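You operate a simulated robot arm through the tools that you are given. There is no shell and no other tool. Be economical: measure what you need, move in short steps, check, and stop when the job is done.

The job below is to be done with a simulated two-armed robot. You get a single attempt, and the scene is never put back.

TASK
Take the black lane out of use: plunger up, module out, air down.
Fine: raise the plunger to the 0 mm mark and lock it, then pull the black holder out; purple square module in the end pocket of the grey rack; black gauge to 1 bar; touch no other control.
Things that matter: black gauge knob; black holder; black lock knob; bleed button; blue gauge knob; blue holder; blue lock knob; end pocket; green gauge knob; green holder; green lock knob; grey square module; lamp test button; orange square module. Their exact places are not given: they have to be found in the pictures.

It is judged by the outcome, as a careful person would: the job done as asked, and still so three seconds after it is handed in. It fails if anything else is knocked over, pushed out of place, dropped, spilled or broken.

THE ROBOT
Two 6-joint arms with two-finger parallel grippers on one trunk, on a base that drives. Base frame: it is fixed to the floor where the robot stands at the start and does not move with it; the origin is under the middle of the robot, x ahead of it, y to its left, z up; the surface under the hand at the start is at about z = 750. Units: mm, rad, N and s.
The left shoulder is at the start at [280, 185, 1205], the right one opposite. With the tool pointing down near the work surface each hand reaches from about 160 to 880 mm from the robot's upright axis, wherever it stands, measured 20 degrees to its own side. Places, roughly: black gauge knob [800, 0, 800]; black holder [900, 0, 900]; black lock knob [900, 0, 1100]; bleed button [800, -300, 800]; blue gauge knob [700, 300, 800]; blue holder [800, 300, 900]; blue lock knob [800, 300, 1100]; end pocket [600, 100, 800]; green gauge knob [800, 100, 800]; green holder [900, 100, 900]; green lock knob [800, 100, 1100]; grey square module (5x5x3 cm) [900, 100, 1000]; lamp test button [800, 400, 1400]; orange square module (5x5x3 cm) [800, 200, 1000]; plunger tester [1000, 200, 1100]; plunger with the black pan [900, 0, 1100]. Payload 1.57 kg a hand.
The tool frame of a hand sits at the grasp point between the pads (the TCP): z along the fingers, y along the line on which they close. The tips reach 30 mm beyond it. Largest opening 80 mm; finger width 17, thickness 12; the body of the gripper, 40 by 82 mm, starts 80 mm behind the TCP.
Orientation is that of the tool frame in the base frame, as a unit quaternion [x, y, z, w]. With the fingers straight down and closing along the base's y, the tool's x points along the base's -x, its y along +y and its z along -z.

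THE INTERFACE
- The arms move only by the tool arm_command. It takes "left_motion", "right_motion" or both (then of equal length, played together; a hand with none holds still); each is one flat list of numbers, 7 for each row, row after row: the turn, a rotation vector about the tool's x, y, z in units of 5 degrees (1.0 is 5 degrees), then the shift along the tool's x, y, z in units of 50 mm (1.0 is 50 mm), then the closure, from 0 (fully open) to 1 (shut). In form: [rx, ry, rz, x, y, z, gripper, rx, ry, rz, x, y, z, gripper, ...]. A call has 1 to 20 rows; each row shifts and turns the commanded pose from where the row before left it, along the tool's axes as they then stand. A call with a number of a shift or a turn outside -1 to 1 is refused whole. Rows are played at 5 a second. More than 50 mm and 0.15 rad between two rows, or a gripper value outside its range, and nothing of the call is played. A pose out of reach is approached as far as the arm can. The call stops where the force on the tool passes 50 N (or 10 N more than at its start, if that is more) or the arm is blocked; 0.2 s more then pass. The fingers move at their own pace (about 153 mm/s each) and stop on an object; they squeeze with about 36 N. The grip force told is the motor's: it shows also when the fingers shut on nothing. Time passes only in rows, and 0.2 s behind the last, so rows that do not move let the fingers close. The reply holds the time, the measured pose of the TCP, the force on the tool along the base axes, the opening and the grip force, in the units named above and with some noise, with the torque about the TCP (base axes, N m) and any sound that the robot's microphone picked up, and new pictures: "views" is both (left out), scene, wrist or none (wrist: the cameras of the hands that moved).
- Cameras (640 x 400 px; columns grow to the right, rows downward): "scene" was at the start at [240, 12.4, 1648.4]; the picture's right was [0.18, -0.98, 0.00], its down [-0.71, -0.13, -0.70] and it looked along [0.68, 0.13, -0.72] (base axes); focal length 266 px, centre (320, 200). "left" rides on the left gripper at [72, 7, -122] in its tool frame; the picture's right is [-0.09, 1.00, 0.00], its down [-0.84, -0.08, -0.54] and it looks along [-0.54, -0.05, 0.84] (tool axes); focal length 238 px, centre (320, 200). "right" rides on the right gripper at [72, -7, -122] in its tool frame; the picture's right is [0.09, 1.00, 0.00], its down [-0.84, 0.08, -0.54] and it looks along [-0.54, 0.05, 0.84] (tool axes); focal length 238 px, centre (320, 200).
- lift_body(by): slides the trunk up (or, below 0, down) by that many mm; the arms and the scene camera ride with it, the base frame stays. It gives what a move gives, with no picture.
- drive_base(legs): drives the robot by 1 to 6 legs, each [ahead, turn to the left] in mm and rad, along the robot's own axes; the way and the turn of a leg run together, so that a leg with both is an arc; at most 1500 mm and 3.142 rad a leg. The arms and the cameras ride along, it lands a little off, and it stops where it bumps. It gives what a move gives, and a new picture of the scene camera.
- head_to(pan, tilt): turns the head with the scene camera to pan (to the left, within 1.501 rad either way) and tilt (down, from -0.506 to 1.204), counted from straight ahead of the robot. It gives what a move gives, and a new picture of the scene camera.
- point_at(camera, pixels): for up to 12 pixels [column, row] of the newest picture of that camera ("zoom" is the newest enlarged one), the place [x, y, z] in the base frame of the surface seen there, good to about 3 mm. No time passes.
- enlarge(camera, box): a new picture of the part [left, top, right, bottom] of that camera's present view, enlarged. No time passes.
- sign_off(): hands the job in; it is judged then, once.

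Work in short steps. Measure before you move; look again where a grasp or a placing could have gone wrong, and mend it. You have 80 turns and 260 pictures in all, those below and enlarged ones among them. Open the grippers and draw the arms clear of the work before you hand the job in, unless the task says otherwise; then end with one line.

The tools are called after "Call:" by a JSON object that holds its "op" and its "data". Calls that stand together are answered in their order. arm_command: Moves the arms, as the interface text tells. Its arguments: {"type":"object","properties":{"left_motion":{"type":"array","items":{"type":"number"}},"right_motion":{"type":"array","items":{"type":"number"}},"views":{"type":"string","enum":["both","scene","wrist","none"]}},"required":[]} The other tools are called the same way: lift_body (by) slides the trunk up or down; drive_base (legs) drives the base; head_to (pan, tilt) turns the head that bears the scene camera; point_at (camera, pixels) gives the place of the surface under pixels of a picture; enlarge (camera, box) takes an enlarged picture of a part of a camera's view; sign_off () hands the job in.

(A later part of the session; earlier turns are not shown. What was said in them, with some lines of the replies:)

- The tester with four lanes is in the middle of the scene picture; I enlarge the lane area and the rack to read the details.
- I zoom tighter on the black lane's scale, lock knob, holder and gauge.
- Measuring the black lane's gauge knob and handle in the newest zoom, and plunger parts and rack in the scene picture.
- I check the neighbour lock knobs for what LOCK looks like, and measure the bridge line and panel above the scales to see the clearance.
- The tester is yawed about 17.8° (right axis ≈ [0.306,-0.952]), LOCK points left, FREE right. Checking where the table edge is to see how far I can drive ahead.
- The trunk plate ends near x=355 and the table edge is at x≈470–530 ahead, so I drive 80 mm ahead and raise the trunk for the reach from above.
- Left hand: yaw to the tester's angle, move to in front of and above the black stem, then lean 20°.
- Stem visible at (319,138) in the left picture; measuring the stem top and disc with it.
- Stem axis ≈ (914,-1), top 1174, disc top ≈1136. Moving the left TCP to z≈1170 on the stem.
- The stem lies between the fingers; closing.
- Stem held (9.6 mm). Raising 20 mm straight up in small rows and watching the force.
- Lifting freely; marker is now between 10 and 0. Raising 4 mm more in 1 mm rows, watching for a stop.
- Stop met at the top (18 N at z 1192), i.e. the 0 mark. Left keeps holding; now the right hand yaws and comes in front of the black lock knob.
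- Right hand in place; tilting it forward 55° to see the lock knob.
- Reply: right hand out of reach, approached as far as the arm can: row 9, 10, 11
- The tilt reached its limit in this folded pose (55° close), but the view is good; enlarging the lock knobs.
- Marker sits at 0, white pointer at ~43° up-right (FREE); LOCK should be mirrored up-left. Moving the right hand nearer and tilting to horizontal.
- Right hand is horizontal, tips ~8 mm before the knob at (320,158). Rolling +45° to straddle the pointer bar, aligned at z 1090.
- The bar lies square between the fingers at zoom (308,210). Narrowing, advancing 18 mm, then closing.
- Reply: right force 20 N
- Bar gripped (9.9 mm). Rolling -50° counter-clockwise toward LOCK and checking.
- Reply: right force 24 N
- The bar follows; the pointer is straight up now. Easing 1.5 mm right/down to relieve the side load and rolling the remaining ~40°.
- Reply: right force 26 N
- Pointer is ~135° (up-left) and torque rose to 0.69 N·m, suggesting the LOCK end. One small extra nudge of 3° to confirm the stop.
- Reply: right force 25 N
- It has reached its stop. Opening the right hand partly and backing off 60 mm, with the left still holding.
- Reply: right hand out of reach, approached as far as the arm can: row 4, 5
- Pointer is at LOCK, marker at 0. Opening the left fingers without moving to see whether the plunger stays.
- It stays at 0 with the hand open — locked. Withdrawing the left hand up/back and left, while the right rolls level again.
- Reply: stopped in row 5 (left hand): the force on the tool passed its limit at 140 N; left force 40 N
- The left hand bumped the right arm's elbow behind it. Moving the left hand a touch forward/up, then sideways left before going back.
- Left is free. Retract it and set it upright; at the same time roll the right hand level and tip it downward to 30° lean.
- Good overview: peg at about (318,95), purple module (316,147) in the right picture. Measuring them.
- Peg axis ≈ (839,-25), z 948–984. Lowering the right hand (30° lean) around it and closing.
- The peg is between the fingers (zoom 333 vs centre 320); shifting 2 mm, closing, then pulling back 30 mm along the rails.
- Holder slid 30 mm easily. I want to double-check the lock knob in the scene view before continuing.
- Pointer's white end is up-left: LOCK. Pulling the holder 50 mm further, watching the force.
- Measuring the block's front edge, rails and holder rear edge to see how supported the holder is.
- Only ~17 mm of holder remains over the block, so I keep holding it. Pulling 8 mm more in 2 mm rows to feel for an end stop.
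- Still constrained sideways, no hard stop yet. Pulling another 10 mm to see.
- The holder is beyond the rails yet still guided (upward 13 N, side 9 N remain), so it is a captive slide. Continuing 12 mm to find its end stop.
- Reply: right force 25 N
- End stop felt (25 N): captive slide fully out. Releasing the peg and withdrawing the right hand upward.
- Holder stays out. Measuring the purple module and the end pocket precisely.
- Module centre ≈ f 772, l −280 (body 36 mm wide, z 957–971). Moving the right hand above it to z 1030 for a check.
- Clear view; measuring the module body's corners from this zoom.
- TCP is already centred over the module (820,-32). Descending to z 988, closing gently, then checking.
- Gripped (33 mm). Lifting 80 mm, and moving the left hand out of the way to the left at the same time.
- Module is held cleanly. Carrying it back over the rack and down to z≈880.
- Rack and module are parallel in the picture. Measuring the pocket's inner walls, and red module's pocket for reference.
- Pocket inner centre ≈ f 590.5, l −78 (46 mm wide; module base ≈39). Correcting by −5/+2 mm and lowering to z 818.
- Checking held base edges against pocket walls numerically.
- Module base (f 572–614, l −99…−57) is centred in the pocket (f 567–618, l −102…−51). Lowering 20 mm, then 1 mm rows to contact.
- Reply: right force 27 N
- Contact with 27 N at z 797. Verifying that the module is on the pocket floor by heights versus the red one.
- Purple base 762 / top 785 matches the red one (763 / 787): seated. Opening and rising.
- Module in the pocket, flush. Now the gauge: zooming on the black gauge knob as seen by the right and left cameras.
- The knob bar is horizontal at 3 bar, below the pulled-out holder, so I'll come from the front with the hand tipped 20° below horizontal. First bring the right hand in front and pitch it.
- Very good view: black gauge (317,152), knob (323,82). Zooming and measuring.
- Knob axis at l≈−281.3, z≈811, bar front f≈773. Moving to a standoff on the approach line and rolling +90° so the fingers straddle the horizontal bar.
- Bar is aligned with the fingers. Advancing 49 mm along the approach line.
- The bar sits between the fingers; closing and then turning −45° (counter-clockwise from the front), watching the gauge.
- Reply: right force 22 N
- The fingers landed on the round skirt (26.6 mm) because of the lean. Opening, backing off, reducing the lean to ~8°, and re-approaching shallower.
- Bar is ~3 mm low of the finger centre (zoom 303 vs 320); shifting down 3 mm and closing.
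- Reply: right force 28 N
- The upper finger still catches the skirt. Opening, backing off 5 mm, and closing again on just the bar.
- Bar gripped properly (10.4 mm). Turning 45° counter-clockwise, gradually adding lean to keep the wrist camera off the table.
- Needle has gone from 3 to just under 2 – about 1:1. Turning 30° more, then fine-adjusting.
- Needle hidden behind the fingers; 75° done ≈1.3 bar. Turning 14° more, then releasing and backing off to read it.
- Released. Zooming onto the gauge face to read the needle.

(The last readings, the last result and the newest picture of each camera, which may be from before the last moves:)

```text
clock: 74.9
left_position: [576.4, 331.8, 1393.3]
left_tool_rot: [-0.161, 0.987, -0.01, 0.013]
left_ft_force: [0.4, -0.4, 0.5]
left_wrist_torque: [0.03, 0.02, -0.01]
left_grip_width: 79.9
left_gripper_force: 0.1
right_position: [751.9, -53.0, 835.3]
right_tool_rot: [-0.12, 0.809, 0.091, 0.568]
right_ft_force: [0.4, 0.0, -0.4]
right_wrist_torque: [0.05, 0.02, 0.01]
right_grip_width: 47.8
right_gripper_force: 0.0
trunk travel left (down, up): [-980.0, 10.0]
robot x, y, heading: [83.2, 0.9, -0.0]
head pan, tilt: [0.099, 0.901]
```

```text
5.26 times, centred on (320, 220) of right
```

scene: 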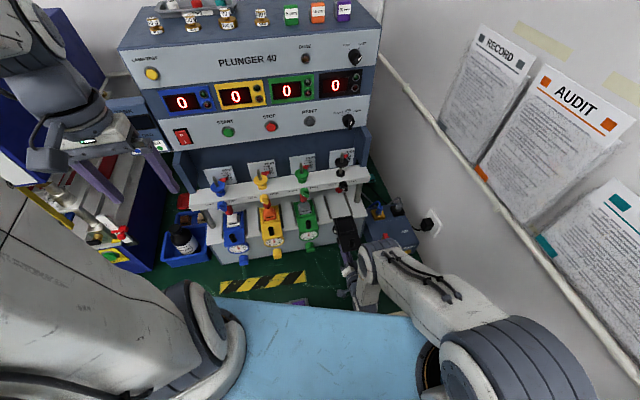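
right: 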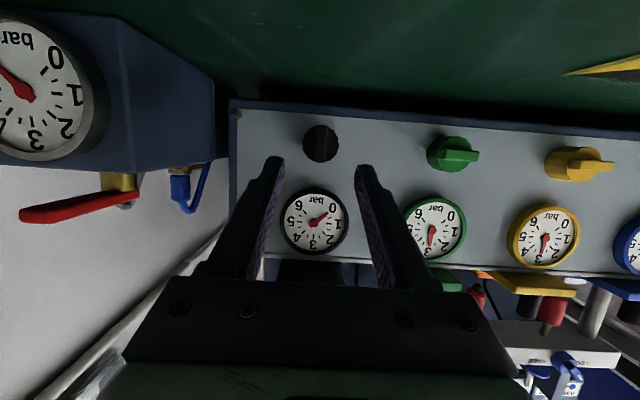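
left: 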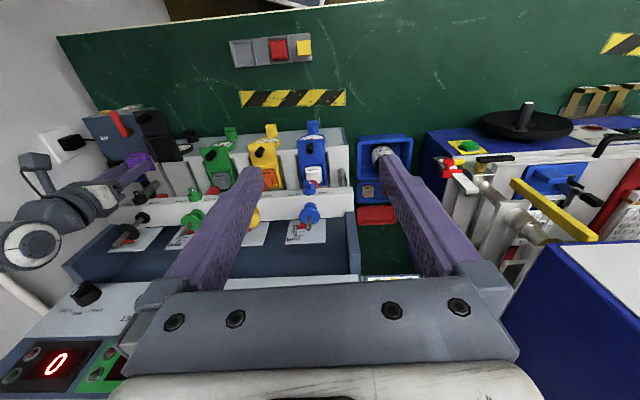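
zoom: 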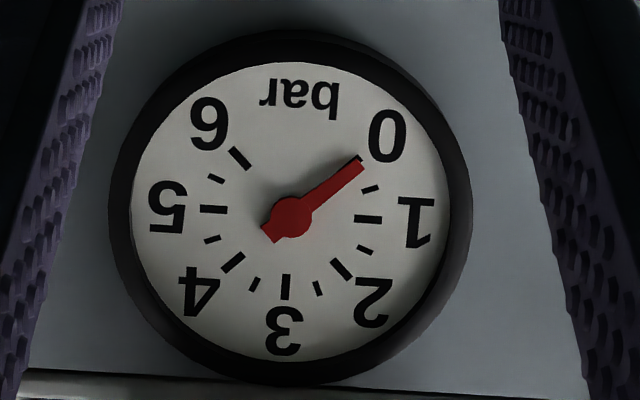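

Needle reads ≈0.12 bar: the ratio is ~31° of knob per bar, so I overshot. Regripping the (now vertical) bar and turning back 26° clockwise.

Call:
{"op": "arm_command", "data": {"right_motion": [0, 0, 0, 0, 0, 0.5, 0.7, 0, 0, 0, 0, 0, 0.5, 0.7, 0, 0, 0, 0, 0, 0, 1, 0, 0, 0, 0, 0, 0, 1, 0, 0, 1, 0, 0, 0, 1, 0, 0, 1, 0, 0, 0, 1, 0, 0, 1, 0, 0, 0, 1, 0, 0, 1, 0, 0, 0, 1, 0, 0, 1, 0, 0, 0, 1, 0, 0, 0.2, 0, 0, 0, 1, 0, 0, 0, 0, 0, 0, 0.7, 0, 0, 0, 0, 0, 0, 0.7, 0, 0, 0, 0, 0, -0.5, 0.7, 0, 0, 0, 0, 0, -0.5, 0.4], "views": "wrist"}}

Call:
{"op": "enlarge", "data": {"camera": "right", "box": [290, 160, 400, 250]}}

```text
clock: 77.9
left_position: [576.7, 332.4, 1394.0]
left_tool_rot: [-0.16, 0.987, -0.011, 0.012]
left_ft_force: [-0.5, 0.4, 0.0]
left_wrist_torque: [0.01, -0.01, -0.01]
left_grip_width: 79.8
left_gripper_force: 0.1
right_position: [752.0, -53.2, 834.4]
right_tool_rot: [0.064, 0.815, 0.217, 0.533]
right_ft_force: [0.1, 0.4, -0.1]
right_wrist_torque: [-0.03, -0.03, 0.02]
right_grip_width: 48.2
right_gripper_force: 0.1
trunk travel left (down, up): [-980.0, 10.0]
robot x, y, heading: [81.0, -1.6, 0.001]
head pan, tilt: [0.099, 0.901]
```

right: 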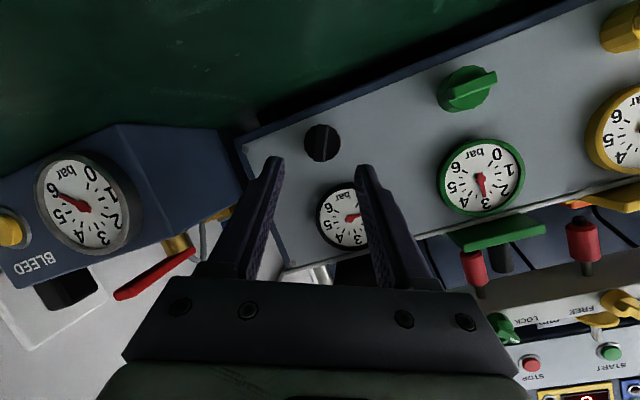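

```text
4.44 times, centred on (345, 205) of right
```

zoom: 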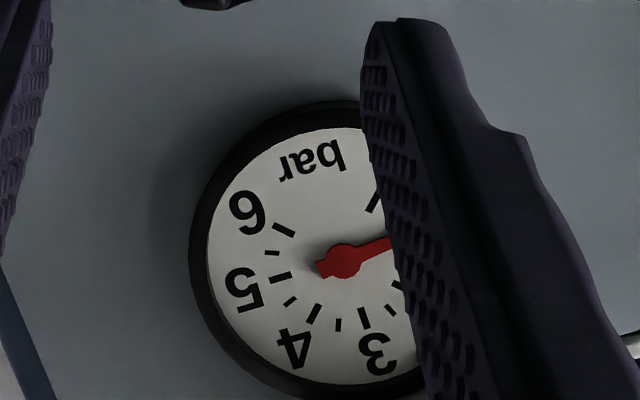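

Reading is partly hidden (≈0.85 bar). Rolling back and withdrawing a bit for a clean reading.

Call:
{"op": "arm_command", "data": {"right_motion": [0, 0, -1, 0, 0, 0, 0.4, 0, 0, -1, 0, 0, 0, 0.4, 0, 0, -1, 0, 0, 0, 0.4, 0, 0, -1, 0, 0, 0, 0.4, 0, 0, -1, 0, 0, 0, 0.4, 0, 0, -0.2, 0, 0, 0, 0.4], "views": "wrist"}}

Call:
{"op": "enlarge", "data": {"camera": "right", "box": [280, 182, 360, 258]}}

```text
clock: 79.3
left_position: [576.3, 332.3, 1393.1]
left_tool_rot: [-0.161, 0.987, -0.01, 0.012]
left_ft_force: [1.1, -0.2, 0.0]
left_wrist_torque: [0.0, 0.03, 0.0]
left_grip_width: 79.9
left_gripper_force: 0.1
right_position: [751.1, -53.6, 834.7]
right_tool_rot: [-0.12, 0.809, 0.09, 0.568]
right_ft_force: [0.3, -0.3, 0.8]
right_wrist_torque: [-0.05, 0.0, 0.0]
right_grip_width: 48.2
right_gripper_force: 0.0
trunk travel left (down, up): [-980.0, 10.0]
robot x, y, heading: [81.2, 0.5, 0.001]
head pan, tilt: [0.099, 0.901]
```

right: 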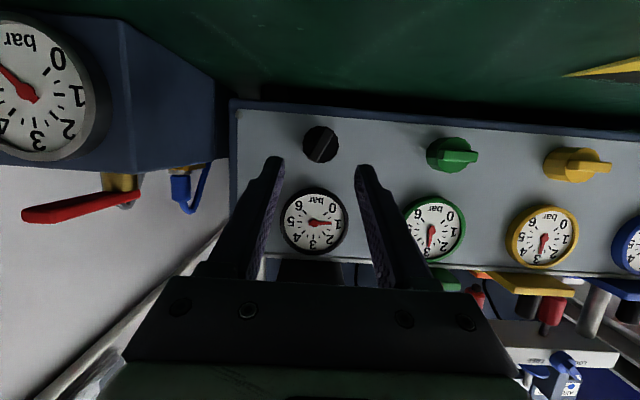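

```text
5.26 times, centred on (320, 220) of right
```

zoom: 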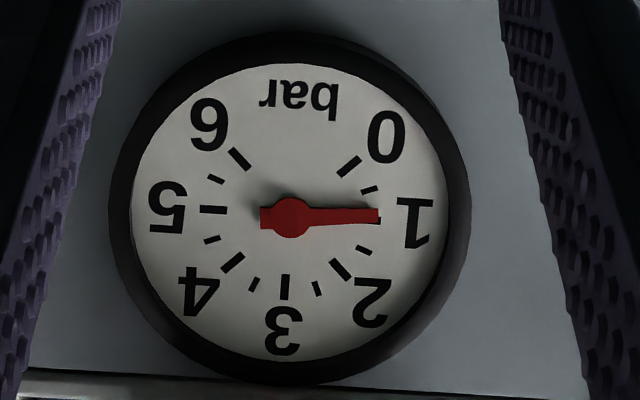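

Needle lies on the 1 mark. Taking one tighter zoom to confirm.

Call:
{"op": "enlarge", "data": {"camera": "right", "box": [305, 205, 345, 235]}}

```text
13.33 times, centred on (325, 220) of right
```

zoom: 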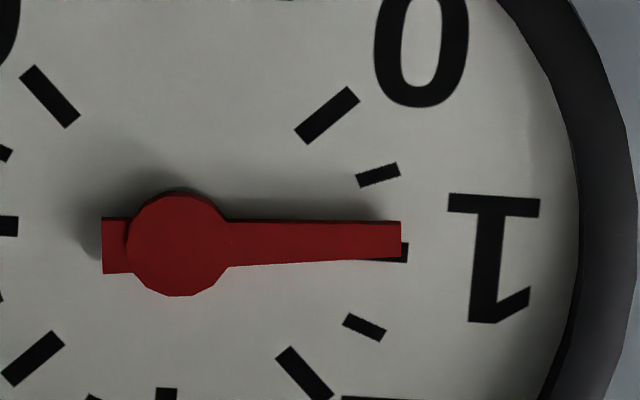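

Accounting for parallax (dial centre (179,236), 1-mark direction −3.7°, needle +1.3°) it reads ≈0.89. Regripping for a +4° nudge clockwise, then rolling back for a reading.

Call:
{"op": "arm_command", "data": {"right_motion": [0, 0, 1, 0, 0, 0, 0.7, 0, 0, 1, 0, 0, 0, 0.7, 0, 0, 1, 0, 0, 0, 0.7, 0, 0, 1, 0, 0, 0, 0.7, 0, 0, 1, 0, 0, 0, 0.7, 0, 0, 0.2, 0, 0, 0, 0.7, 0, 0, 0, 0, 0, 0.5, 0.7, 0, 0, 0, 0, 0, 0.5, 0.7, 0, 0, 0, 0, 0, 0, 1, 0, 0, 0, 0, 0, 0, 1, 0, 0, 0.4, 0, 0, 0, 1, 0, 0, 0.4, 0, 0, 0, 1, 0, 0, 0, 0, 0, 0, 1, 0, 0, 0, 0, 0, 0, 0.7, 0, 0, 0, 0, 0, 0, 0.7, 0, 0, 0, 0, 0, -0.5, 0.7, 0, 0, 0, 0, 0, -0.5, 0.4], "views": "none"}}

Call:
{"op": "arm_command", "data": {"right_motion": [0, 0, -1, 0, 0, 0, 0.4, 0, 0, -1, 0, 0, 0, 0.4, 0, 0, -1, 0, 0, 0, 0.4, 0, 0, -1, 0, 0, 0, 0.4, 0, 0, -1, 0, 0, 0, 0.4, 0, 0, -1, 0, 0, 0, 0.4], "views": "wrist"}}

Call:
{"op": "enlarge", "data": {"camera": "right", "box": [305, 205, 345, 235]}}

```text
clock: 82.9
left_position: [575.5, 333.3, 1393.5]
left_tool_rot: [-0.16, 0.987, -0.01, 0.012]
left_ft_force: [0.5, -0.3, 0.0]
left_wrist_torque: [0.01, 0.02, 0.01]
left_grip_width: 80.1
left_gripper_force: 0.2
right_position: [751.9, -54.0, 834.5]
right_tool_rot: [0.094, 0.813, 0.234, 0.525]
right_ft_force: [-0.2, 0.5, -0.5]
right_wrist_torque: [0.02, -0.03, 0.02]
right_grip_width: 48.2
right_gripper_force: 0.3
trunk travel left (down, up): [-980.0, 10.0]
robot x, y, heading: [85.1, -0.2, -0.002]
head pan, tilt: [0.099, 0.901]
```

```text
clock: 84.3
left_position: [576.7, 330.3, 1393.8]
left_tool_rot: [-0.161, 0.987, -0.01, 0.013]
left_ft_force: [0.2, -0.5, 0.6]
left_wrist_torque: [-0.01, 0.0, 0.0]
left_grip_width: 80.0
left_gripper_force: 0.2
right_position: [751.6, -53.8, 834.8]
right_tool_rot: [-0.121, 0.809, 0.091, 0.568]
right_ft_force: [0.3, -0.5, 0.7]
right_wrist_torque: [-0.02, 0.01, 0.03]
right_grip_width: 47.9
right_gripper_force: 0.0
trunk travel left (down, up): [-980.0, 10.0]
robot x, y, heading: [80.3, 0.2, 0.001]
head pan, tilt: [0.099, 0.901]
```

right: 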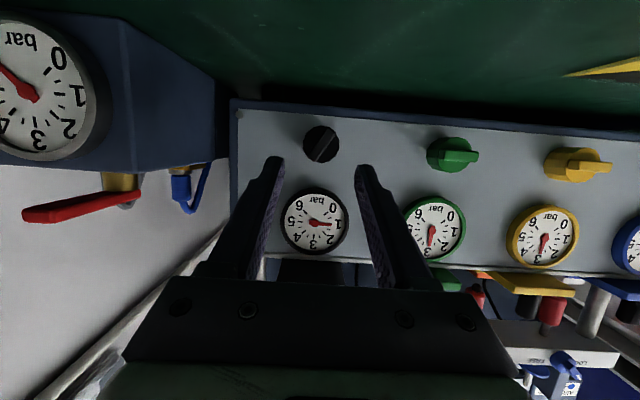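

```text
13.33 times, centred on (325, 220) of right
```

zoom: 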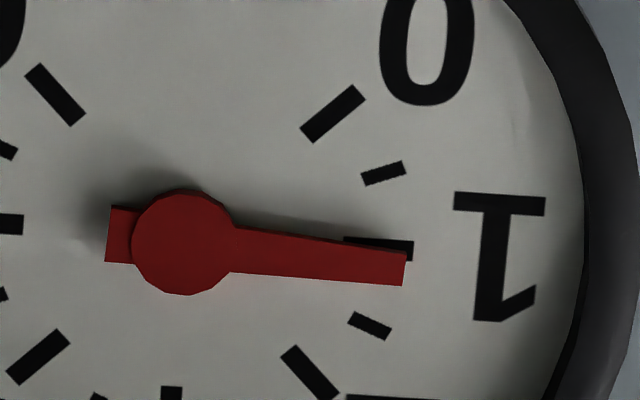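

Needle is now within ~0.07 bar of the 1 mark (−6.8° vs −3.4°). Good. Withdrawing the right hand back and up clear of the holder, then a final check.

Call:
{"op": "arm_command", "data": {"right_motion": [0, 0, 0, 0, 0, -0.9, 0.2, 0, 0, 0, 0, 0, -0.9, 0, 0, 0, 0, 0, 0, -0.4, 0, 0, 0, 0, -0.9, -0.2, -0.33, 0, 0, 0, 0, -0.9, -0.2, -0.33, 0, 0, 0, 0, -0.9, -0.2, -0.33, 0, 0, 0, 0, -0.9, -0.2, -0.33, 0, 0, 1, 0, 0, -0.6, 0, 0, 0, 1, 0, 0, -0.6, 0, 0, 0, 1, 0, 0, -0.6, 0, 0], "views": "both"}}

Call:
{"op": "enlarge", "data": {"camera": "scene", "box": [200, 140, 420, 310]}}

Call:
{"op": "enlarge", "data": {"camera": "scene", "box": [320, 140, 370, 200]}}

Call:
{"op": "enlarge", "data": {"camera": "left", "box": [200, 20, 360, 120]}}

```text
clock: 86.5
left_position: [575.5, 331.5, 1394.7]
left_tool_rot: [-0.16, 0.987, -0.01, 0.012]
left_ft_force: [-0.6, -0.5, -0.1]
left_wrist_torque: [0.02, -0.04, 0.02]
left_grip_width: 80.1
left_gripper_force: 0.1
right_position: [725.5, -215.4, 1050.8]
right_tool_rot: [-0.131, 0.877, 0.074, 0.457]
right_ft_force: [0.0, 0.8, 0.1]
right_wrist_torque: [-0.03, 0.01, -0.01]
right_grip_width: 80.0
right_gripper_force: 0.0
right hand out of reach, approached as far as the arm can: row 4, 5, 6
trunk travel left (down, up): [-980.0, 10.0]
robot x, y, heading: [82.5, -2.4, -0.002]
head pan, tilt: [0.099, 0.901]
```

scene: 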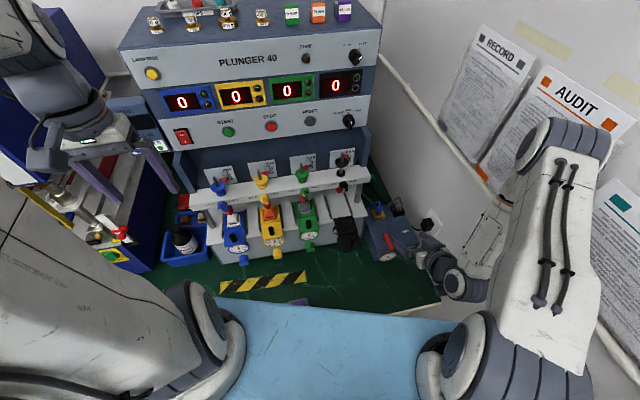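
right: 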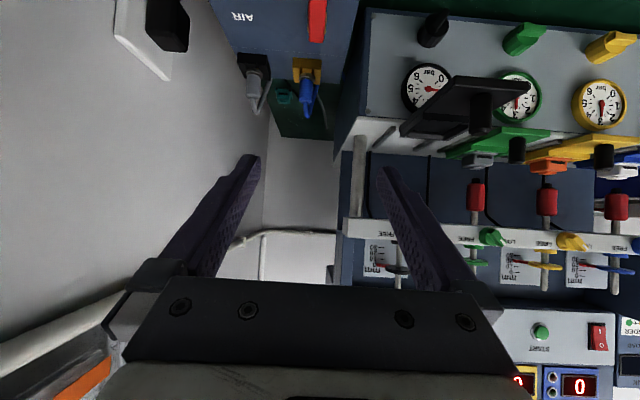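

```text
2.35 times, centred on (310, 225) of scene
```

zoom: 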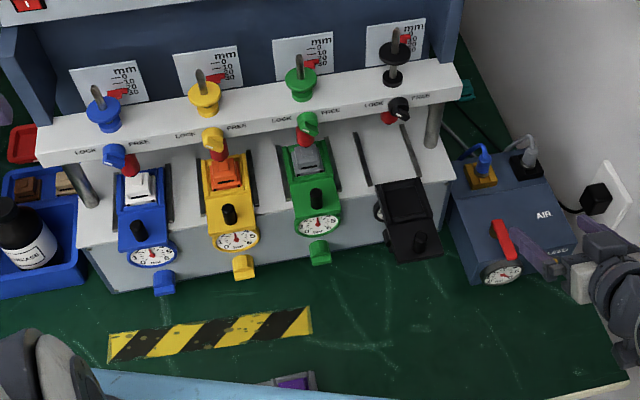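

```text
6.67 times, centred on (345, 170) of scene
```

zoom: 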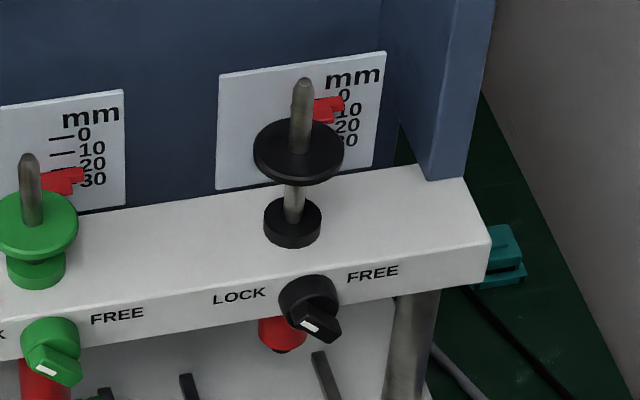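

```text
4.00 times, centred on (280, 70) of left
```

zoom: 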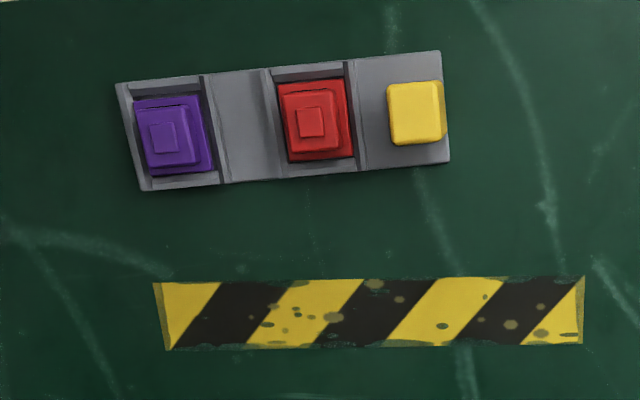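

Plunger is locked at 0, the holder is fully out, the purple module sits in the end pocket, the needle is at 1, and both hands are open and clear. Handing in.

Call:
{"op": "sign_off", "data": {}}

```text
The job is handed in.
```

The black lane is out of use: plunger locked at the 0 mm mark, black holder pulled fully out, purple module in the end pocket, and the black gauge at about 1 bar (last reading about 1.07). While withdrawing, the left hand bumped the right arm once; nothing else on the bench looked moved afterwards.
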